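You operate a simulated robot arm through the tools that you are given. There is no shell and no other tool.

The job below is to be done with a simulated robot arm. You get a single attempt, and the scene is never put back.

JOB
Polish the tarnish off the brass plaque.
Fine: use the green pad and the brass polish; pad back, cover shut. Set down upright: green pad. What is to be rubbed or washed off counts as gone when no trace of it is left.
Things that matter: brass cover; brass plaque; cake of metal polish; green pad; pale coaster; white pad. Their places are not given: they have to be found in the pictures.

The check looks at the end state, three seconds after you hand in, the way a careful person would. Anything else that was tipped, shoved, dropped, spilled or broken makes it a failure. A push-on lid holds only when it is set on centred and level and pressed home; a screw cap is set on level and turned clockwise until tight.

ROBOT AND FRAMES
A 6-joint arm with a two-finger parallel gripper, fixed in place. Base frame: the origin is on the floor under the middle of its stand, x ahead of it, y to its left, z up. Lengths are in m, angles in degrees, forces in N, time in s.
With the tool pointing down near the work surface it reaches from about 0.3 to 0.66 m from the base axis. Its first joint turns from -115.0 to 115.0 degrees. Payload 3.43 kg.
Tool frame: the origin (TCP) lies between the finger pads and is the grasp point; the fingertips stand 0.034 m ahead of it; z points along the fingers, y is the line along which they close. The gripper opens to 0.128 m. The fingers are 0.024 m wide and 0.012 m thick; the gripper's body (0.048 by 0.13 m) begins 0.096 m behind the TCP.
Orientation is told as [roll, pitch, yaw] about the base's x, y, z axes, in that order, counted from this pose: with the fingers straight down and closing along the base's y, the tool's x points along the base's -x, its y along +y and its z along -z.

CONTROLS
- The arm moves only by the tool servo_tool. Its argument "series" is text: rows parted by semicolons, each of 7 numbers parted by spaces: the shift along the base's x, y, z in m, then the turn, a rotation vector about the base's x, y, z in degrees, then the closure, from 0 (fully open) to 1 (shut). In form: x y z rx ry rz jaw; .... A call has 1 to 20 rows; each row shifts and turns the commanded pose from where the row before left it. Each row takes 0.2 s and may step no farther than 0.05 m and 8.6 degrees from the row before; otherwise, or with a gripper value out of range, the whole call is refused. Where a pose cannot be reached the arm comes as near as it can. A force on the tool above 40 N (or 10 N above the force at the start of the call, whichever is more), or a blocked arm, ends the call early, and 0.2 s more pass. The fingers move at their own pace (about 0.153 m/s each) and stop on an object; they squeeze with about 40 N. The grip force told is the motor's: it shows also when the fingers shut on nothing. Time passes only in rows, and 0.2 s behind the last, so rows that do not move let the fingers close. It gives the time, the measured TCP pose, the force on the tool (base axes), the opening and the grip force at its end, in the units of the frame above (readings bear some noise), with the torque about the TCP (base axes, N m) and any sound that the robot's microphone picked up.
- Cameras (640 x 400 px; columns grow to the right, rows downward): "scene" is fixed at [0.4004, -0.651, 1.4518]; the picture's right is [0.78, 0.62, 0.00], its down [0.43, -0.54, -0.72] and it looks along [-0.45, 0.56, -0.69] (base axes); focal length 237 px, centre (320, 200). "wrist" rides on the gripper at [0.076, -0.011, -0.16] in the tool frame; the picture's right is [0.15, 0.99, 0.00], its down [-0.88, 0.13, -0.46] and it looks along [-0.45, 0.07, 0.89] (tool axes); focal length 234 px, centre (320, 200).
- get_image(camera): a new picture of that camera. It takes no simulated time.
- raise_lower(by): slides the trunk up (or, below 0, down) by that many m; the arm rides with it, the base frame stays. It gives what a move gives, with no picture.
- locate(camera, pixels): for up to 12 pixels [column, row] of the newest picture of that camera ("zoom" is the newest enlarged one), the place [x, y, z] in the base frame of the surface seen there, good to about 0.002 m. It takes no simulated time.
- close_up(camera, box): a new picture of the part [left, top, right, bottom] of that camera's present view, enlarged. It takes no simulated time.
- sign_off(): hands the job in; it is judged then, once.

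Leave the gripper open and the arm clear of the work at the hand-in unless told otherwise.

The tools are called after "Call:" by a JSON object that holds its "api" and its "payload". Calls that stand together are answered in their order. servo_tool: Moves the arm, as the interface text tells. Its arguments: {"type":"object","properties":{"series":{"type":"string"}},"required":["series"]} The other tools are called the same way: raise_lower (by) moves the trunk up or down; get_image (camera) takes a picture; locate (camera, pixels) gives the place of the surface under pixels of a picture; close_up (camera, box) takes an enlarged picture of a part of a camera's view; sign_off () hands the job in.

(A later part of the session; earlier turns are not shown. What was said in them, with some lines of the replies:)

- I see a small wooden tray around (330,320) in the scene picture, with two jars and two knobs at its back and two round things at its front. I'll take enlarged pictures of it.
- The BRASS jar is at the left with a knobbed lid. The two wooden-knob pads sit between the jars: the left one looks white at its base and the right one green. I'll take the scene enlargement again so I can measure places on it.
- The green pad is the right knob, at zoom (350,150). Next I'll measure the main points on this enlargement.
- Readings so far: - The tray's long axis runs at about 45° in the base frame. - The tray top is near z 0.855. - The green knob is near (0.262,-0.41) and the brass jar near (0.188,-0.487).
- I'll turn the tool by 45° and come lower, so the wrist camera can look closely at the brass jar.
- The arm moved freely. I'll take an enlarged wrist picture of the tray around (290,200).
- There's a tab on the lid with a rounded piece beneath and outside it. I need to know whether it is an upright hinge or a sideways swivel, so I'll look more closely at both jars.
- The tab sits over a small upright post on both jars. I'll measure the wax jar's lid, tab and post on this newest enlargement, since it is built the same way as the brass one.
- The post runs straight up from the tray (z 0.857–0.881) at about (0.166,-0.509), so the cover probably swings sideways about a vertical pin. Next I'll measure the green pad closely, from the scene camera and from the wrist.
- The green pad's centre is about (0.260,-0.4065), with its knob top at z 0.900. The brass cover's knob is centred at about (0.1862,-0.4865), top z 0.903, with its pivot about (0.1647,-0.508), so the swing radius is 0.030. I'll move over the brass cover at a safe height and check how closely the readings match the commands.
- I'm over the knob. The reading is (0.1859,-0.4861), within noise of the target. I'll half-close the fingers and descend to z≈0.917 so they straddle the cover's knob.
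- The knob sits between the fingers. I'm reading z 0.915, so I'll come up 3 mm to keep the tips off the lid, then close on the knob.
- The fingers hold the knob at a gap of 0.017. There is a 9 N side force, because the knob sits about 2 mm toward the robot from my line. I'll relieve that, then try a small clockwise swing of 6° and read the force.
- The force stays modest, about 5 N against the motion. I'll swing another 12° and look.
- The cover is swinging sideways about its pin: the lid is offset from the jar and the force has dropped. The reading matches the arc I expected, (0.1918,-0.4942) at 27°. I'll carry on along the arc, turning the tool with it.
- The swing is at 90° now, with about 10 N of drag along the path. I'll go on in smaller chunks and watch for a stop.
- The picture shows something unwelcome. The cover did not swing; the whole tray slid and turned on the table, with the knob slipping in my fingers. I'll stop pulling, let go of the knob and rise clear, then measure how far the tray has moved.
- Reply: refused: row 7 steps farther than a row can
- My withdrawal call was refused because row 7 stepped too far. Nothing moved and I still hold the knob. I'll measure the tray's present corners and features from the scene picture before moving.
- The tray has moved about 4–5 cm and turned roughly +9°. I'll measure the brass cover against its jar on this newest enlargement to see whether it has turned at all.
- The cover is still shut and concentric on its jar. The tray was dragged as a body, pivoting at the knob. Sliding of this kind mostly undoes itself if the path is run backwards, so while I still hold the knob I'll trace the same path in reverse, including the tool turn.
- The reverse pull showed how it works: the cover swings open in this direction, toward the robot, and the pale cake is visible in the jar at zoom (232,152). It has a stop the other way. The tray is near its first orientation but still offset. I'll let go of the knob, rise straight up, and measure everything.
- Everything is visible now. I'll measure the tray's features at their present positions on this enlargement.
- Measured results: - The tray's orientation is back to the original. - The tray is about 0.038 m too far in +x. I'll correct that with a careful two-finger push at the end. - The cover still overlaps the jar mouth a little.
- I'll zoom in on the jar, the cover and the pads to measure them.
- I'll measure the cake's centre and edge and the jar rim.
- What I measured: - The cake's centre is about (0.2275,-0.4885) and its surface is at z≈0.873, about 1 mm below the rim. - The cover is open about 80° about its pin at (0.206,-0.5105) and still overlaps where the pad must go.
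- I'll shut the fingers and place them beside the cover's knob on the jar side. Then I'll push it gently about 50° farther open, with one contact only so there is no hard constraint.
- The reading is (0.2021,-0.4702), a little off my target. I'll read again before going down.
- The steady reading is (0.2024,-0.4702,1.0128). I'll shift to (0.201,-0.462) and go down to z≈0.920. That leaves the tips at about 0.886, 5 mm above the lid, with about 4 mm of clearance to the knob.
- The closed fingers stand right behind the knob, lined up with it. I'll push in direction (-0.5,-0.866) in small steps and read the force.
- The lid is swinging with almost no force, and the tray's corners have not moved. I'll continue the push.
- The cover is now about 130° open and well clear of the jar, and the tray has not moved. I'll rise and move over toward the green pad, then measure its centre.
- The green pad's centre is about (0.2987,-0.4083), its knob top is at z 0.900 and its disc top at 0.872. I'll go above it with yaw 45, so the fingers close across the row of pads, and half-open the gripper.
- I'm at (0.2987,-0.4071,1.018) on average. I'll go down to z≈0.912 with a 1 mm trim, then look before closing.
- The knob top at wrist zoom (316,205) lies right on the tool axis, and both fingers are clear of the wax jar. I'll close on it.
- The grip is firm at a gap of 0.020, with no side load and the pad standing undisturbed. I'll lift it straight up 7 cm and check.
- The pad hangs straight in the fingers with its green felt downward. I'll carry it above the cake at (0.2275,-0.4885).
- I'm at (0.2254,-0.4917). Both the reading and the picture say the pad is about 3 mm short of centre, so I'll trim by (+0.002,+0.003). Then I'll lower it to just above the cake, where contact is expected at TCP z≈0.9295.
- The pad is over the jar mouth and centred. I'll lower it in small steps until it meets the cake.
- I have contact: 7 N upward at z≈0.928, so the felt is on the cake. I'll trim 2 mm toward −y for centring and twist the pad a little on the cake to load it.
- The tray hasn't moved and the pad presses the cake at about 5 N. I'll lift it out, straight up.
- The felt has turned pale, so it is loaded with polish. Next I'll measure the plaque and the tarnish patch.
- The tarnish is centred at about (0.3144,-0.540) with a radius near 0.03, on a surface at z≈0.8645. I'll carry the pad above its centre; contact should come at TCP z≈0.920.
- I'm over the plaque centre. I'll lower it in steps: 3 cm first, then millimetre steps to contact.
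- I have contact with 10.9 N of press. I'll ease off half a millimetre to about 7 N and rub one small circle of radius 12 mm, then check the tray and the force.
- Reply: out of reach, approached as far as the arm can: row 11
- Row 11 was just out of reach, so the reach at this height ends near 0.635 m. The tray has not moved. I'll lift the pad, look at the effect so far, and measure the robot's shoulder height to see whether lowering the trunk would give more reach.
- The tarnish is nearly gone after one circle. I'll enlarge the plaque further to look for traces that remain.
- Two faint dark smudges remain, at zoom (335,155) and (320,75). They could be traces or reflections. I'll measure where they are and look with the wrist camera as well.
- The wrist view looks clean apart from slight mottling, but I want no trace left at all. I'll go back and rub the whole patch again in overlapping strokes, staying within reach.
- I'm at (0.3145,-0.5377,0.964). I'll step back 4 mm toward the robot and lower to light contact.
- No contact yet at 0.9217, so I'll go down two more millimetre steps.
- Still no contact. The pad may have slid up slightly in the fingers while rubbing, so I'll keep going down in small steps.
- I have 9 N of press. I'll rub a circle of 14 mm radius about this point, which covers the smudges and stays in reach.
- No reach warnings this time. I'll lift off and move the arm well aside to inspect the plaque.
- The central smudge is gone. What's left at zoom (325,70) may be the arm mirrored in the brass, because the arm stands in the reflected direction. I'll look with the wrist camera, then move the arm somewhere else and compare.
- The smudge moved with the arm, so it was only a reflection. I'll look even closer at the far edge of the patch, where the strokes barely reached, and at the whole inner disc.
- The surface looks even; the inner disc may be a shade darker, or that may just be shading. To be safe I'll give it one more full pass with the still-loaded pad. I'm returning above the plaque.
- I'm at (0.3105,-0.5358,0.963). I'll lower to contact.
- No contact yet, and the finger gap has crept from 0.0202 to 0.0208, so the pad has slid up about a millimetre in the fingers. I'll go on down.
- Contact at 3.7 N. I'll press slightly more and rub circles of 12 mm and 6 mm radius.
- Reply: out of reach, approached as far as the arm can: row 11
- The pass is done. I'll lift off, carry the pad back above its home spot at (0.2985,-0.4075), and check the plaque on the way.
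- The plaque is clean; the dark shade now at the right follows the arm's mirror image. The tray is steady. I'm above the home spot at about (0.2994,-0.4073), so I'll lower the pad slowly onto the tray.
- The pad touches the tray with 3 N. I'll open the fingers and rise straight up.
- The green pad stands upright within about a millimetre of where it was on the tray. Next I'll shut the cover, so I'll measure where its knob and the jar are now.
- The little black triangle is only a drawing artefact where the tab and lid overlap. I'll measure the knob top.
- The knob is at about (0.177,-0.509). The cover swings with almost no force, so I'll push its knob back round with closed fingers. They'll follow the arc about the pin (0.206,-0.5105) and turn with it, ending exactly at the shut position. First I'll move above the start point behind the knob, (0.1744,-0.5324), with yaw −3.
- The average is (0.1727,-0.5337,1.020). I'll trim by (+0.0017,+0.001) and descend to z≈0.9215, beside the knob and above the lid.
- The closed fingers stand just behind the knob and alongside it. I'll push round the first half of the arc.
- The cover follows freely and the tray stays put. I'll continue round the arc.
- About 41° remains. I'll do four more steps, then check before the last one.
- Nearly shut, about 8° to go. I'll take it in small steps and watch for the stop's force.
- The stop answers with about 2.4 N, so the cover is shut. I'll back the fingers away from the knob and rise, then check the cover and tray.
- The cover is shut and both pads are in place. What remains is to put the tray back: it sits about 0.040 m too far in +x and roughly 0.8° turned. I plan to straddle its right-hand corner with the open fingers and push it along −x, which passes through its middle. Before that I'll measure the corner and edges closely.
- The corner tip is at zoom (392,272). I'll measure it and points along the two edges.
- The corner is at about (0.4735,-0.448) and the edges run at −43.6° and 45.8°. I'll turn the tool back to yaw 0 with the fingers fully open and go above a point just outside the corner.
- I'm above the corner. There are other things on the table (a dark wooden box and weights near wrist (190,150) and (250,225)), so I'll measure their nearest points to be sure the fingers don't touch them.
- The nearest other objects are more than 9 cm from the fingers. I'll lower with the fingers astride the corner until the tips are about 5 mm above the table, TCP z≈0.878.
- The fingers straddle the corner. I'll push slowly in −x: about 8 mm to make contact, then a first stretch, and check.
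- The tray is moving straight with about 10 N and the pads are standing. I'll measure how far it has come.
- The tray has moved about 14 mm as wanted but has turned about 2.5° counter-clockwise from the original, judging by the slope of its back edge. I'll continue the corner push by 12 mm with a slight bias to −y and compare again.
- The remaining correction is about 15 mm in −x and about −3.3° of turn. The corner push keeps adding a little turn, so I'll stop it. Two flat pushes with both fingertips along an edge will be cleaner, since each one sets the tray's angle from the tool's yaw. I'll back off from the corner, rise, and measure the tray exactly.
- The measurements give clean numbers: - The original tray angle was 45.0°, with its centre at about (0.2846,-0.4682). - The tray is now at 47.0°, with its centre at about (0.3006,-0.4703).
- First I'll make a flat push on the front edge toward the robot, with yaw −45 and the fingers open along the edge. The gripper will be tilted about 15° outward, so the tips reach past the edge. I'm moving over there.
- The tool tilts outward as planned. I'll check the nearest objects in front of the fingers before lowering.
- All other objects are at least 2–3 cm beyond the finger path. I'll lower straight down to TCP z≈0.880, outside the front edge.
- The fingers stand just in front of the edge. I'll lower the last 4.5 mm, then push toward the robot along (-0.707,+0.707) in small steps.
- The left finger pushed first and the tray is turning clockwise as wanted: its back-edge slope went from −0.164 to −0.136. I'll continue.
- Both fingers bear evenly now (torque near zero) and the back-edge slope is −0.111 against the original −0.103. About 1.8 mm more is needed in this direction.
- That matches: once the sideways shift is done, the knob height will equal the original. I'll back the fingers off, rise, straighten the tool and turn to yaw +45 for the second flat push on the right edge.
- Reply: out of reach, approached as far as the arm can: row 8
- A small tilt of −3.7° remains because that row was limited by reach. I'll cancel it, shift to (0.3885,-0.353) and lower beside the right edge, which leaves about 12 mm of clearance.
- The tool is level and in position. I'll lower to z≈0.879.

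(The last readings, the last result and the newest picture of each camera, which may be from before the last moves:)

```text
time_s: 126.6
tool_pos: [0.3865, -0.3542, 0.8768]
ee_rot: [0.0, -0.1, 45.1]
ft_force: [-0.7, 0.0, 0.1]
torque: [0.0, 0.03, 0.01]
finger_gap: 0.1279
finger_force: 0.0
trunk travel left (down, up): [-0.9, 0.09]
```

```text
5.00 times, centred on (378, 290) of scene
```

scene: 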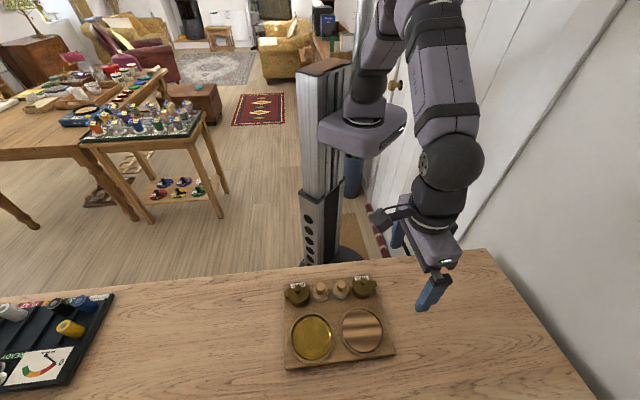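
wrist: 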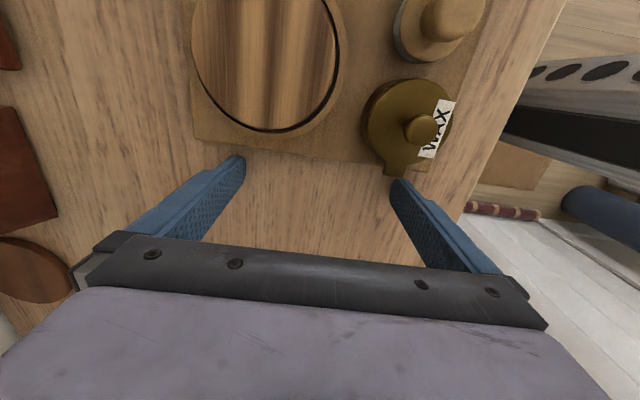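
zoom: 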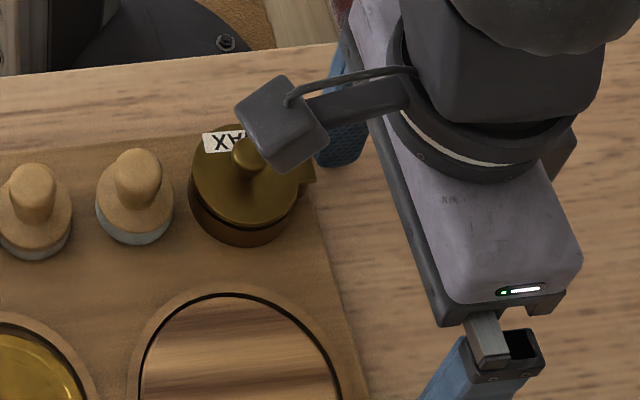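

Both fingers stand outside the right edge, with the robot-side one clear of the wax jar's tab. I'll push in the −u direction (-0.707,-0.707) in small steps.

Call:
{"api": "servo_tool", "payload": {"series": "-0.002 -0.002 0.001 0 0 0 0; -0.002 -0.002 0 0 0 0 0; -0.002 -0.002 0 0 0 0 0; -0.002 -0.002 0 0 0 0 0; 0 0 0 0 0 0 0"}}

Call:
{"api": "servo_tool", "payload": {"series": "-0.0014 -0.0014 0 0 0 0 0; -0.0014 -0.0014 0 0 0 0 0; 0 0 0 0 0 0 0"}}

Call:
{"api": "close_up", "payload": {"camera": "scene", "box": [272, 278, 312, 308]}}

```text
time_s: 127.8
tool_pos: [0.3803, -0.3611, 0.8783]
ee_rot: [0.1, -0.1, 45.1]
ft_force: [4.5, 6.6, -1.8]
torque: [0.16, -0.16, -0.19]
finger_gap: 0.128
finger_force: 0.2
trunk travel left (down, up): [-0.9, 0.09]
```

```text
time_s: 128.6
tool_pos: [0.3786, -0.3646, 0.879]
ee_rot: [-0.1, 0.0, 45.2]
ft_force: [6.3, 7.9, 2.9]
torque: [0.17, -0.19, 0.14]
finger_gap: 0.1278
finger_force: 0.1
trunk travel left (down, up): [-0.9, 0.09]
```

```text
13.33 times, centred on (292, 293) of scene
```

zoom: 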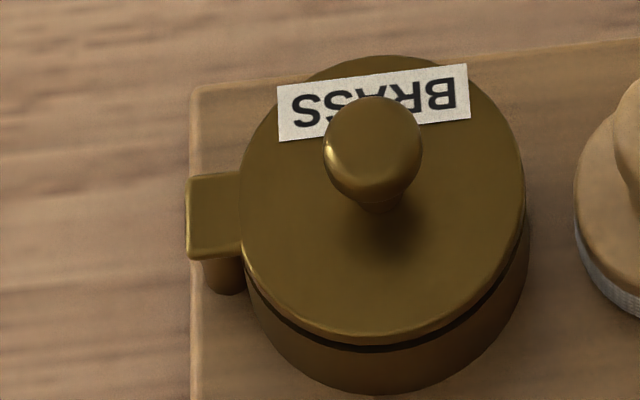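

The back-edge slope is now −0.102, equal to the original −0.103. About 7 mm of slide remains, so I'll continue.

Call:
{"api": "servo_tool", "payload": {"series": "-0.0014 -0.0014 0 0 0 0 0; -0.0014 -0.0014 0 0 0 0 0; -0.001 -0.001 0 0 0 0 0; 0 0 0 0 0 0 0"}}

Call:
{"api": "close_up", "payload": {"camera": "scene", "box": [272, 278, 312, 308]}}

```text
time_s: 129.6
tool_pos: [0.375, -0.3681, 0.8787]
ee_rot: [0.0, 0.1, 45.1]
ft_force: [7.1, 5.6, 2.1]
torque: [0.16, -0.12, 0.18]
finger_gap: 0.128
finger_force: 0.0
trunk travel left (down, up): [-0.9, 0.09]
```

```text
13.33 times, centred on (292, 293) of scene
```

zoom: 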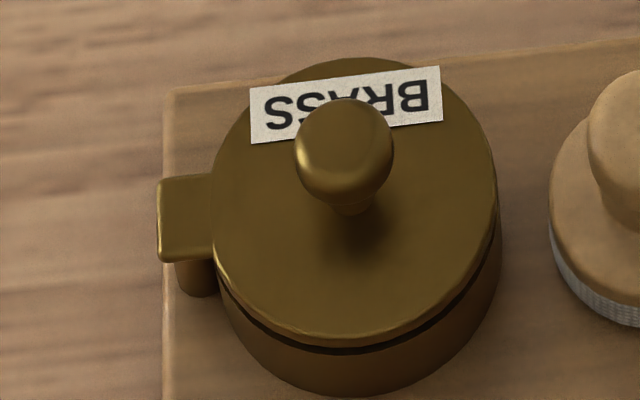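

About 2 mm to go. One last small step.

Call:
{"api": "servo_tool", "payload": {"series": "-0.0008 -0.0008 0 0 0 0 0; -0.0007 -0.0007 0 0 0 0 0; 0 0 0 0 0 0 0"}}

Call:
{"api": "close_up", "payload": {"camera": "scene", "box": [272, 278, 312, 308]}}

```text
time_s: 130.4
tool_pos: [0.372, -0.3679, 0.8784]
ee_rot: [0.0, 0.0, 45.1]
ft_force: [6.8, 6.6, 2.0]
torque: [0.07, -0.28, 0.19]
finger_gap: 0.1279
finger_force: 0.1
trunk travel left (down, up): [-0.9, 0.09]
```

```text
13.33 times, centred on (292, 293) of scene
```

zoom: 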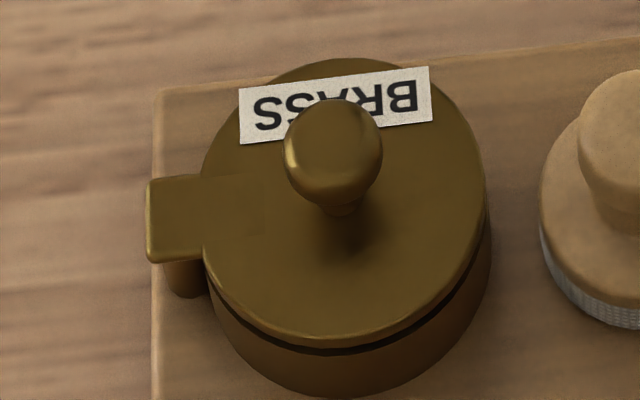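

The brass jar, label and tray corner now sit within half a millimetre of their first-picture positions. I'll back the fingers off, rise and go clear, then compare the whole tray with the first pictures.

Call:
{"api": "servo_tool", "payload": {"series": "0.004 0.004 0 0 0 0 0; 0.006 0.006 0 0 0 0 0; 0 0 0.03 0 0 0 0; 0 0 0.04 0 0 0 0; 0 0 0.04 0 0 0 0; 0 0 0.04 0 0 0 0; -0.03 0.035 0 0 0 0 0; -0.03 0.035 0 0 0 0 0; -0.03 0.03 0 0 0 0 0; 0 0 0 0 0 0 0"}}

Call:
{"api": "close_up", "payload": {"camera": "scene", "box": [260, 260, 404, 380]}}

Call:
{"api": "close_up", "payload": {"camera": "scene", "box": [280, 265, 384, 330]}}

Call:
{"api": "close_up", "payload": {"camera": "scene", "box": [317, 274, 357, 304]}}

Call:
{"api": "close_up", "payload": {"camera": "scene", "box": [342, 272, 382, 302]}}

```text
time_s: 132.6
tool_pos: [0.2912, -0.2598, 1.0293]
ee_rot: [0.0, -0.1, 45.1]
ft_force: [-0.5, -0.4, -0.3]
torque: [0.01, 0.01, 0.02]
finger_gap: 0.1279
finger_force: 0.0
trunk travel left (down, up): [-0.9, 0.09]
```

```text
3.33 times, centred on (332, 320) of scene
```

zoom: 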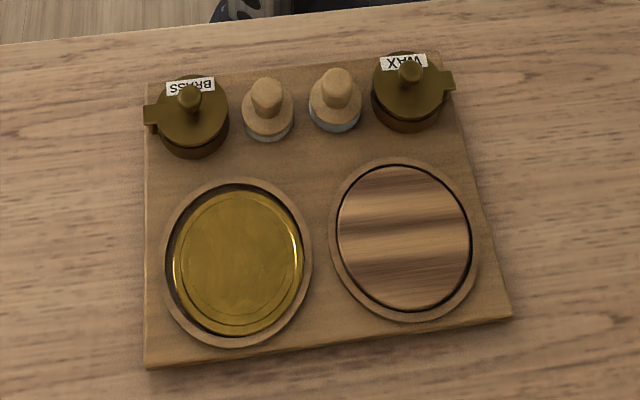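

```text
6.15 times, centred on (332, 298) of scene
```

zoom: 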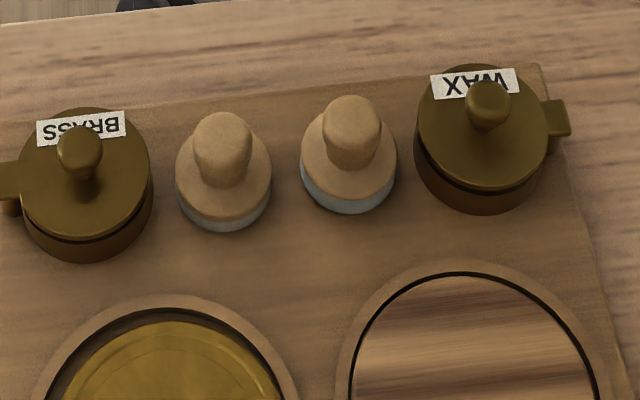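

```text
13.33 times, centred on (337, 289) of scene
```

zoom: 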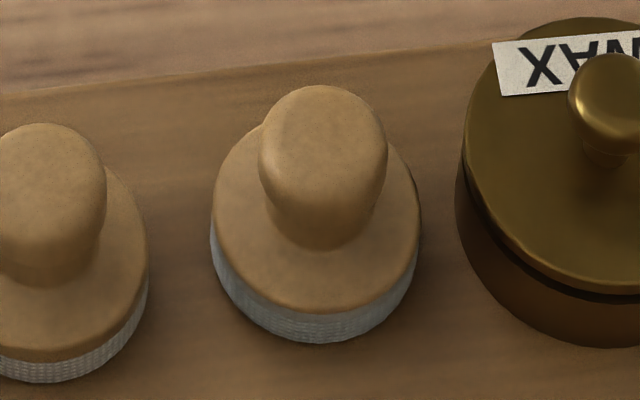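

```text
13.33 times, centred on (362, 287) of scene
```

zoom: 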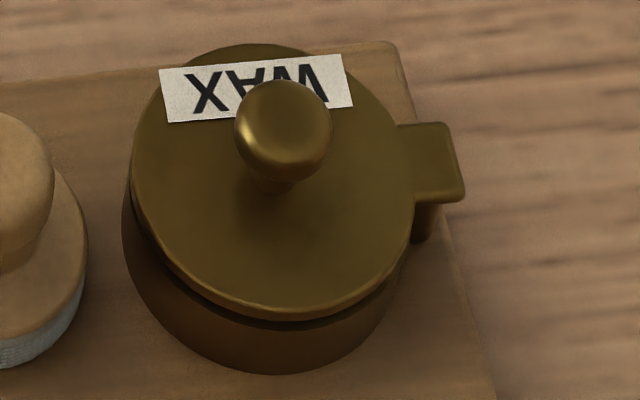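

The tray's four corners match the first picture. The loose things on it slid a few millimetres during the pushes: the white pad about 4 mm, the green pad about 3 mm, and the plaque slightly within its recess. I'll look at the plaque and coaster closely to check they lie flat.

Call:
{"api": "close_up", "payload": {"camera": "scene", "box": [290, 308, 330, 366]}}

Call:
{"api": "locate", "payload": {"camera": "zoom", "pixels": [[320, 190], [235, 190], [410, 190], [320, 90], [320, 300], [260, 120], [390, 270], [205, 190], [455, 190], [320, 50], [320, 340], [225, 130]]}}

Call:
{"api": "close_up", "payload": {"camera": "scene", "box": [334, 300, 382, 360]}}

```text
6.90 times, centred on (310, 337) of scene
```

zoom: 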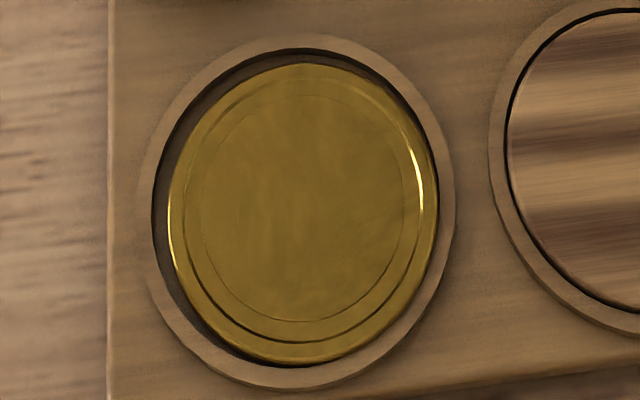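

```text
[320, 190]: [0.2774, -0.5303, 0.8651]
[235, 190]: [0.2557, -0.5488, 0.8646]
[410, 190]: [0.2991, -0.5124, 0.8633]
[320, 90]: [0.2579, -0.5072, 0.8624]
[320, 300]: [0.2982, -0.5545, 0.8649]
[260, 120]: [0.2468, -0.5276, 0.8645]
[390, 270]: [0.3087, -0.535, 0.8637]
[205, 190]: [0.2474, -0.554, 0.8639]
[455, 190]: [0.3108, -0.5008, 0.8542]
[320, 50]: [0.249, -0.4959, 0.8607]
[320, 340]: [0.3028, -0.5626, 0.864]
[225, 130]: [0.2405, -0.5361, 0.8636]
```

```text
6.67 times, centred on (358, 330) of scene
```

zoom: 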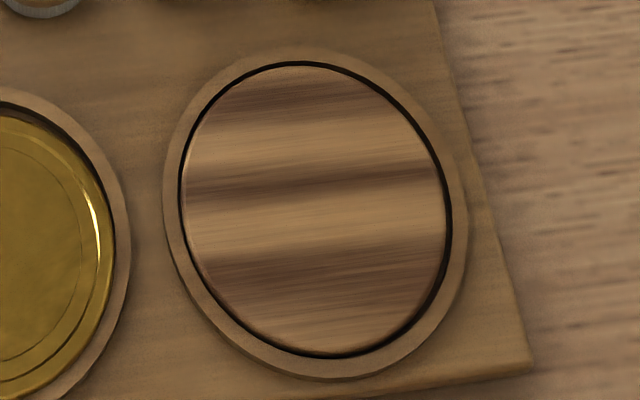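

The plaque and coaster lie flat in their recesses. The plaque is only resting against one side of its seat. The pads stand upright but are 3–4 mm off their spots on the tray, so I'll set them back with the gripper. First I'll measure both pads exactly.

Call:
{"api": "close_up", "payload": {"camera": "scene", "box": [296, 268, 344, 308]}}

Call:
{"api": "locate", "payload": {"camera": "zoom", "pixels": [[180, 150], [180, 130], [140, 150], [220, 150], [105, 205], [258, 205], [175, 275], [389, 125], [389, 105], [350, 125], [430, 125], [385, 250]]}}

```text
10.00 times, centred on (320, 288) of scene
```

zoom: 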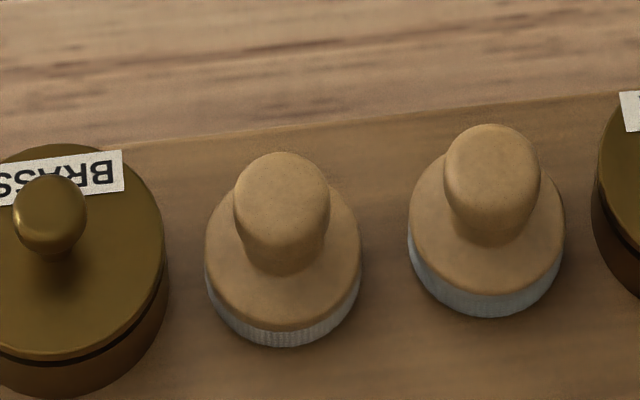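

```text
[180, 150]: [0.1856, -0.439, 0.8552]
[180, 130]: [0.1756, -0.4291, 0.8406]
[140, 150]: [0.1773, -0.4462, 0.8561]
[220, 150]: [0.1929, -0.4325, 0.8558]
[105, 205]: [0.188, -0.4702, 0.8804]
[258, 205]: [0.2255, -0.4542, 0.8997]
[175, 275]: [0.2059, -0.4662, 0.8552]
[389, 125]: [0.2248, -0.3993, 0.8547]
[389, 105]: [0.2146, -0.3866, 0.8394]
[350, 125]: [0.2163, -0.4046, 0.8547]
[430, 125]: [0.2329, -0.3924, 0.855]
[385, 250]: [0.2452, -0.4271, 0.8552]
```

I'll measure the knob tops: white around (281,183) and green around (492,154).

Call:
{"api": "locate", "payload": {"camera": "zoom", "pixels": [[281, 183], [281, 165], [281, 200], [245, 183], [320, 183], [281, 310], [492, 154], [492, 136], [492, 170], [455, 154], [530, 154], [492, 280]]}}

```text
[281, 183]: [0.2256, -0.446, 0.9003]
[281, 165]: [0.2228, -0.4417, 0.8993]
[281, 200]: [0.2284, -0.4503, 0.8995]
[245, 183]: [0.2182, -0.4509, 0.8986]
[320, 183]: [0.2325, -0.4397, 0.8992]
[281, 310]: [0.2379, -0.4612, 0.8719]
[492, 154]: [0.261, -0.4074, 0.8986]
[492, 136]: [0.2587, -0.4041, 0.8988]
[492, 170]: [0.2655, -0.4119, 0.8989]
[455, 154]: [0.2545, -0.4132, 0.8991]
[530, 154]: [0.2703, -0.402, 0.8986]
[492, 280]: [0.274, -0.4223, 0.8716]
```

The white pad sits about 5 mm from its first spot and the green about 2.4 mm. I'll go over the white pad at (0.2256,-0.4462) with the fingers half-open.

Call:
{"api": "servo_tool", "payload": {"series": "-0.0164 -0.0466 0 0 0 0 0.5; -0.0164 -0.0466 0 0 0 0 0.5; -0.0164 -0.0466 0 0 0 0 0.5; -0.0164 -0.0466 0 0 0 0 0.5; 0 0 0 0 0 0 0.5; 0 0 0 0 0 0 0.5"}}

Call:
{"api": "servo_tool", "payload": {"series": "0 0 0 0 0 0 0.5"}}

Call:
{"api": "servo_tool", "payload": {"series": "0 0 0 0 0 0 0.5"}}

```text
time_s: 134.0
tool_pos: [0.2291, -0.4472, 1.0292]
ee_rot: [0.0, -0.2, 45.1]
ft_force: [0.2, -0.2, 0.0]
torque: [-0.02, -0.01, -0.02]
finger_gap: 0.064
finger_force: 0.2
trunk travel left (down, up): [-0.9, 0.09]
```

```text
time_s: 134.4
tool_pos: [0.2288, -0.4474, 1.0301]
ee_rot: [0.0, -0.1, 45.1]
ft_force: [-0.3, 0.2, -0.7]
torque: [0.03, -0.01, 0.05]
finger_gap: 0.0641
finger_force: 0.0
trunk travel left (down, up): [-0.9, 0.09]
```

```text
time_s: 134.8
tool_pos: [0.2289, -0.4461, 1.0305]
ee_rot: [0.0, -0.1, 45.1]
ft_force: [0.0, 0.1, 0.2]
torque: [0.01, 0.0, 0.02]
finger_gap: 0.0638
finger_force: 0.0
trunk travel left (down, up): [-0.9, 0.09]
```

The average is (0.2289,-0.4469,1.030). I'll trim by (-0.0033,+0.0007), descend to z≈0.912 and check before closing.

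Call:
{"api": "servo_tool", "payload": {"series": "-0.0033 0.0007 -0.03 0 0 0 0.5; 0 0 -0.035 0 0 0 0.5; 0 0 -0.033 0 0 0 0.5; 0 0 -0.02 0 0 0 0.5; 0 0 0 0 0 0 0.5; 0 0 0 0 0 0 0.5"}}

Call:
{"api": "close_up", "payload": {"camera": "wrist", "box": [220, 110, 420, 260]}}

```text
time_s: 136.2
tool_pos: [0.2235, -0.4453, 0.9102]
ee_rot: [0.1, -0.2, 45.1]
ft_force: [-0.6, -0.2, -1.1]
torque: [0.0, -0.02, -0.03]
finger_gap: 0.0641
finger_force: 0.0
trunk travel left (down, up): [-0.9, 0.09]
```

```text
2.67 times, centred on (320, 185) of wrist
```

zoom: 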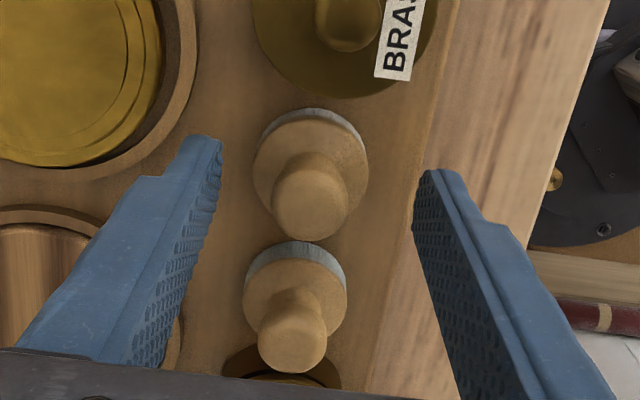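

The knob is about 1.8 mm toward the plaque side from the tool axis. I'll trim by that and close.

Call:
{"api": "servo_tool", "payload": {"series": "0.001 -0.001 0.001 0 0 0 0.5; 0 0 0 0 0 0 0.7; 0 0 0 0 0 0 0.9; 0 0 0 0 0 0 1; 0 0 0 0 0 0 1; 0 0 0 0 0 0 1"}}

Call:
{"api": "servo_tool", "payload": {"series": "0 0 0 0 0 0 1"}}

```text
time_s: 137.6
tool_pos: [0.225, -0.4456, 0.9132]
ee_rot: [0.0, -0.1, 45.1]
ft_force: [0.4, -0.1, 1.1]
torque: [0.04, -0.02, -0.03]
finger_gap: 0.0204
finger_force: 40.2
trunk travel left (down, up): [-0.9, 0.09]
```

```text
time_s: 138.0
tool_pos: [0.2259, -0.4469, 0.9117]
ee_rot: [0.0, 0.0, 45.0]
ft_force: [-0.8, 0.5, 1.2]
torque: [-0.01, 0.01, -0.01]
finger_gap: 0.0203
finger_force: 40.2
trunk travel left (down, up): [-0.9, 0.09]
```

The grip is firm. I'll lift 6 mm, shift by (-0.0049,+0.002), and set it down again.

Call:
{"api": "servo_tool", "payload": {"series": "0 0 0.006 0 0 0 1; -0.0049 0.002 0 0 0 0 1; 0 0 0 0 0 0 1; 0 0 -0.0045 0 0 0 1; 0 0 0 0 0 0 1"}}

Call:
{"api": "servo_tool", "payload": {"series": "0 0 -0.001 0 0 0 1; 0 0 0 0 0 0 1"}}

Call:
{"api": "servo_tool", "payload": {"series": "0 0 -0.0005 0 0 0 1; 0 0 0 0 0 0 1"}}

```text
time_s: 139.2
tool_pos: [0.2205, -0.4464, 0.9148]
ee_rot: [0.0, -0.1, 45.1]
ft_force: [0.3, 0.5, -0.8]
torque: [-0.02, 0.03, -0.02]
finger_gap: 0.0204
finger_force: 39.7
trunk travel left (down, up): [-0.9, 0.09]
```

```text
time_s: 139.8
tool_pos: [0.2203, -0.4446, 0.9127]
ee_rot: [-0.1, 0.0, 45.2]
ft_force: [-0.4, 0.4, 0.9]
torque: [0.01, 0.02, 0.03]
finger_gap: 0.0203
finger_force: 40.1
trunk travel left (down, up): [-0.9, 0.09]
```

```text
time_s: 140.4
tool_pos: [0.2199, -0.4451, 0.912]
ee_rot: [-0.2, 0.1, 45.1]
ft_force: [1.1, -0.5, 7.5]
torque: [0.03, 0.04, 0.02]
finger_gap: 0.0204
finger_force: 39.7
trunk travel left (down, up): [-0.9, 0.09]
```

It's on the tray with 7 N. I'll ease half a millimetre, open and rise.

Call:
{"api": "servo_tool", "payload": {"series": "0 0 0.0006 0 0 0 1; 0 0 0 0 0 0 0.8; 0 0 0 0 0 0 0.6; 0 0 0 0 0 0 0.5; 0 0 0 0 0 0 0.5; 0 0 0.02 0 0 0 0.5; 0 0 0.04 0 0 0 0.5; 0 0 0.04 0 0 0 0.5; 0 0 0 0 0 0 0.5; 0 0 0 0 0 0 0.5"}}

Call:
{"api": "servo_tool", "payload": {"series": "0 0 0 0 0 0 0.5"}}

Call:
{"api": "close_up", "payload": {"camera": "wrist", "box": [220, 110, 420, 260]}}

```text
time_s: 142.6
tool_pos: [0.2208, -0.4427, 1.0122]
ee_rot: [0.1, 0.0, 45.1]
ft_force: [0.9, 0.9, -0.6]
torque: [-0.01, 0.02, 0.02]
finger_gap: 0.0641
finger_force: 0.1
trunk travel left (down, up): [-0.9, 0.09]
```

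```text
time_s: 143.0
tool_pos: [0.2206, -0.4433, 1.0125]
ee_rot: [0.0, 0.0, 45.1]
ft_force: [0.5, 0.2, -0.4]
torque: [-0.03, 0.0, 0.03]
finger_gap: 0.064
finger_force: 0.0
trunk travel left (down, up): [-0.9, 0.09]
```

```text
2.67 times, centred on (320, 185) of wrist
```

zoom: 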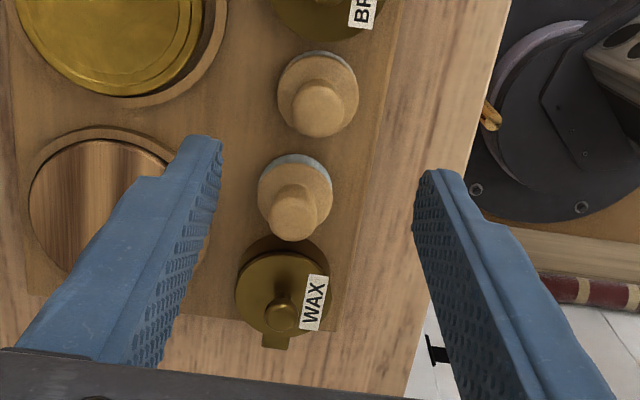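

The white pad stands upright in place. The green pad is within 2.5 mm of its spot, so I'll leave it alone. I'll move the arm clear and compare everything with the first pictures.

Call:
{"api": "servo_tool", "payload": {"series": "-0.02 0.04 0.01 0 0 0 0.3; -0.02 0.04 0.015 0 0 0 0; -0.02 0.04 0.015 0 0 0 0; -0.02 0.03 0.015 0 0 0 0; 0 0 0.03 0 0 0 0; 0 0 0.03 0 0 0 0; 0 0 0 0 0 0 0"}}

Call:
{"api": "get_image", "payload": {"camera": "scene"}}

Call:
{"api": "close_up", "payload": {"camera": "scene", "box": [260, 260, 404, 380]}}

Call:
{"api": "close_up", "payload": {"camera": "scene", "box": [280, 265, 384, 330]}}

Call:
{"api": "close_up", "payload": {"camera": "scene", "box": [272, 278, 312, 308]}}

Call:
{"api": "close_up", "payload": {"camera": "scene", "box": [290, 318, 330, 362]}}

```text
time_s: 144.6
tool_pos: [0.1374, -0.2969, 1.1266]
ee_rot: [0.1, -0.1, 45.2]
ft_force: [0.2, 0.3, -0.4]
torque: [0.0, 0.02, -0.03]
finger_gap: 0.1279
finger_force: 0.0
trunk travel left (down, up): [-0.9, 0.09]
```

```text
taken
```

scene: 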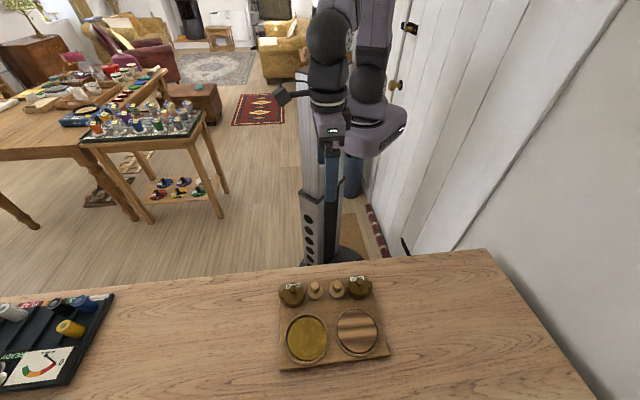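

```text
3.33 times, centred on (332, 320) of scene
```

zoom: 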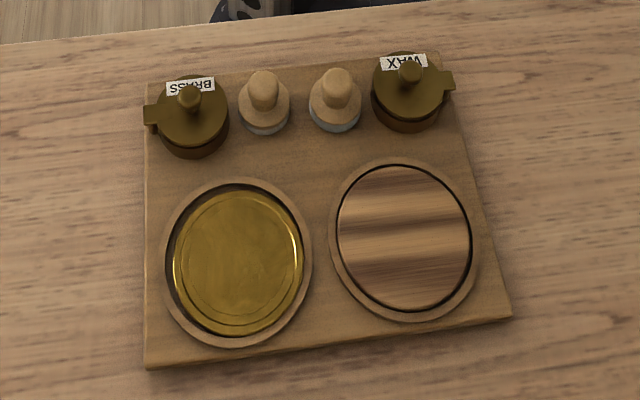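

```text
6.15 times, centred on (332, 298) of scene
```

zoom: 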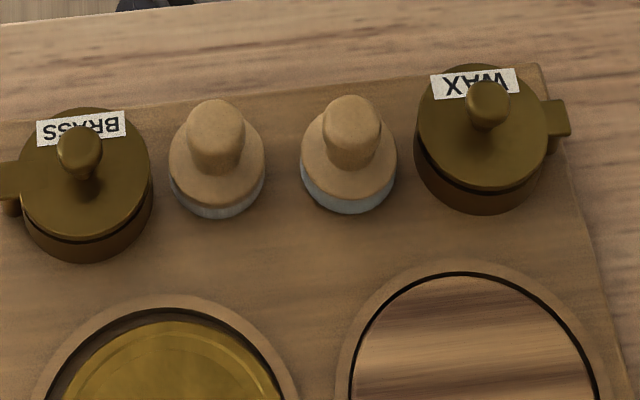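

```text
13.33 times, centred on (292, 293) of scene
```

zoom: 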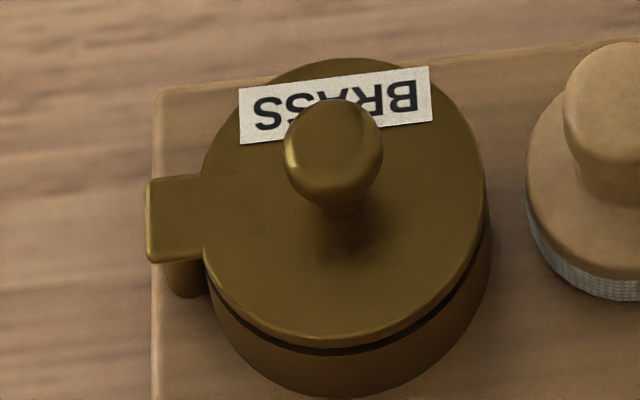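

```text
9.09 times, centred on (310, 340) of scene
```

zoom: 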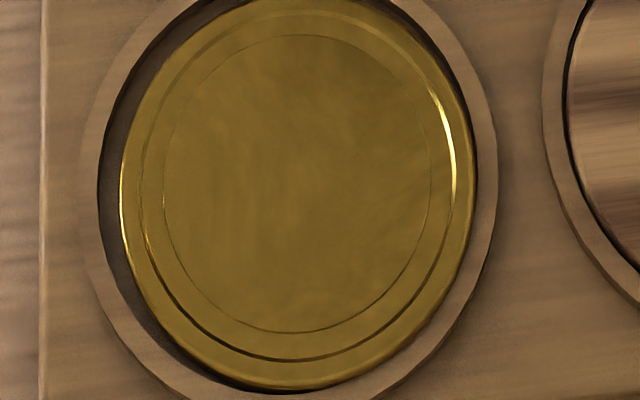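

Final check against the first pictures:
- The plaque is clean, with no trace of tarnish.
- The green pad stands upright at its place.
- The white pad, wax jar, coaster and tray corners match the first pictures to within a few millimetres.
- The brass cover is shut on its jar.
- The gripper is open and the arm is clear.

I'm handing the job in.

Call:
{"api": "sign_off", "payload": {}}

```text
The job is handed in.
```

I've handed the job in. The tarnish is off the brass plaque, and I saw no trace of it from either camera. The green pad is back on its spot, standing upright, and the brass cover is shut.

**Tray moved:** While finding out how the cover opens, I pulled it the wrong way and dragged the whole tray a few centimetres. I pushed it back afterwards. Its corners now match the first picture to within about a millimetre.

**Loose items:** These shifted a little on the tray while I pushed it back:

| Item | Offset from its first position |
|---|---|
| Green pad | about 2.5 mm |
| White pad | about 1–1.5 mm (it had slid about 5 mm; I lifted it back) |
| Plaque | about 4 mm, resting against one side of its recess |

I left the plaque where it was, because trying to centre it risked moving the tray again. The wax jar and coaster match the first pictures. Nothing tipped or spilled. The gripper is open and the arm is clear of the work.
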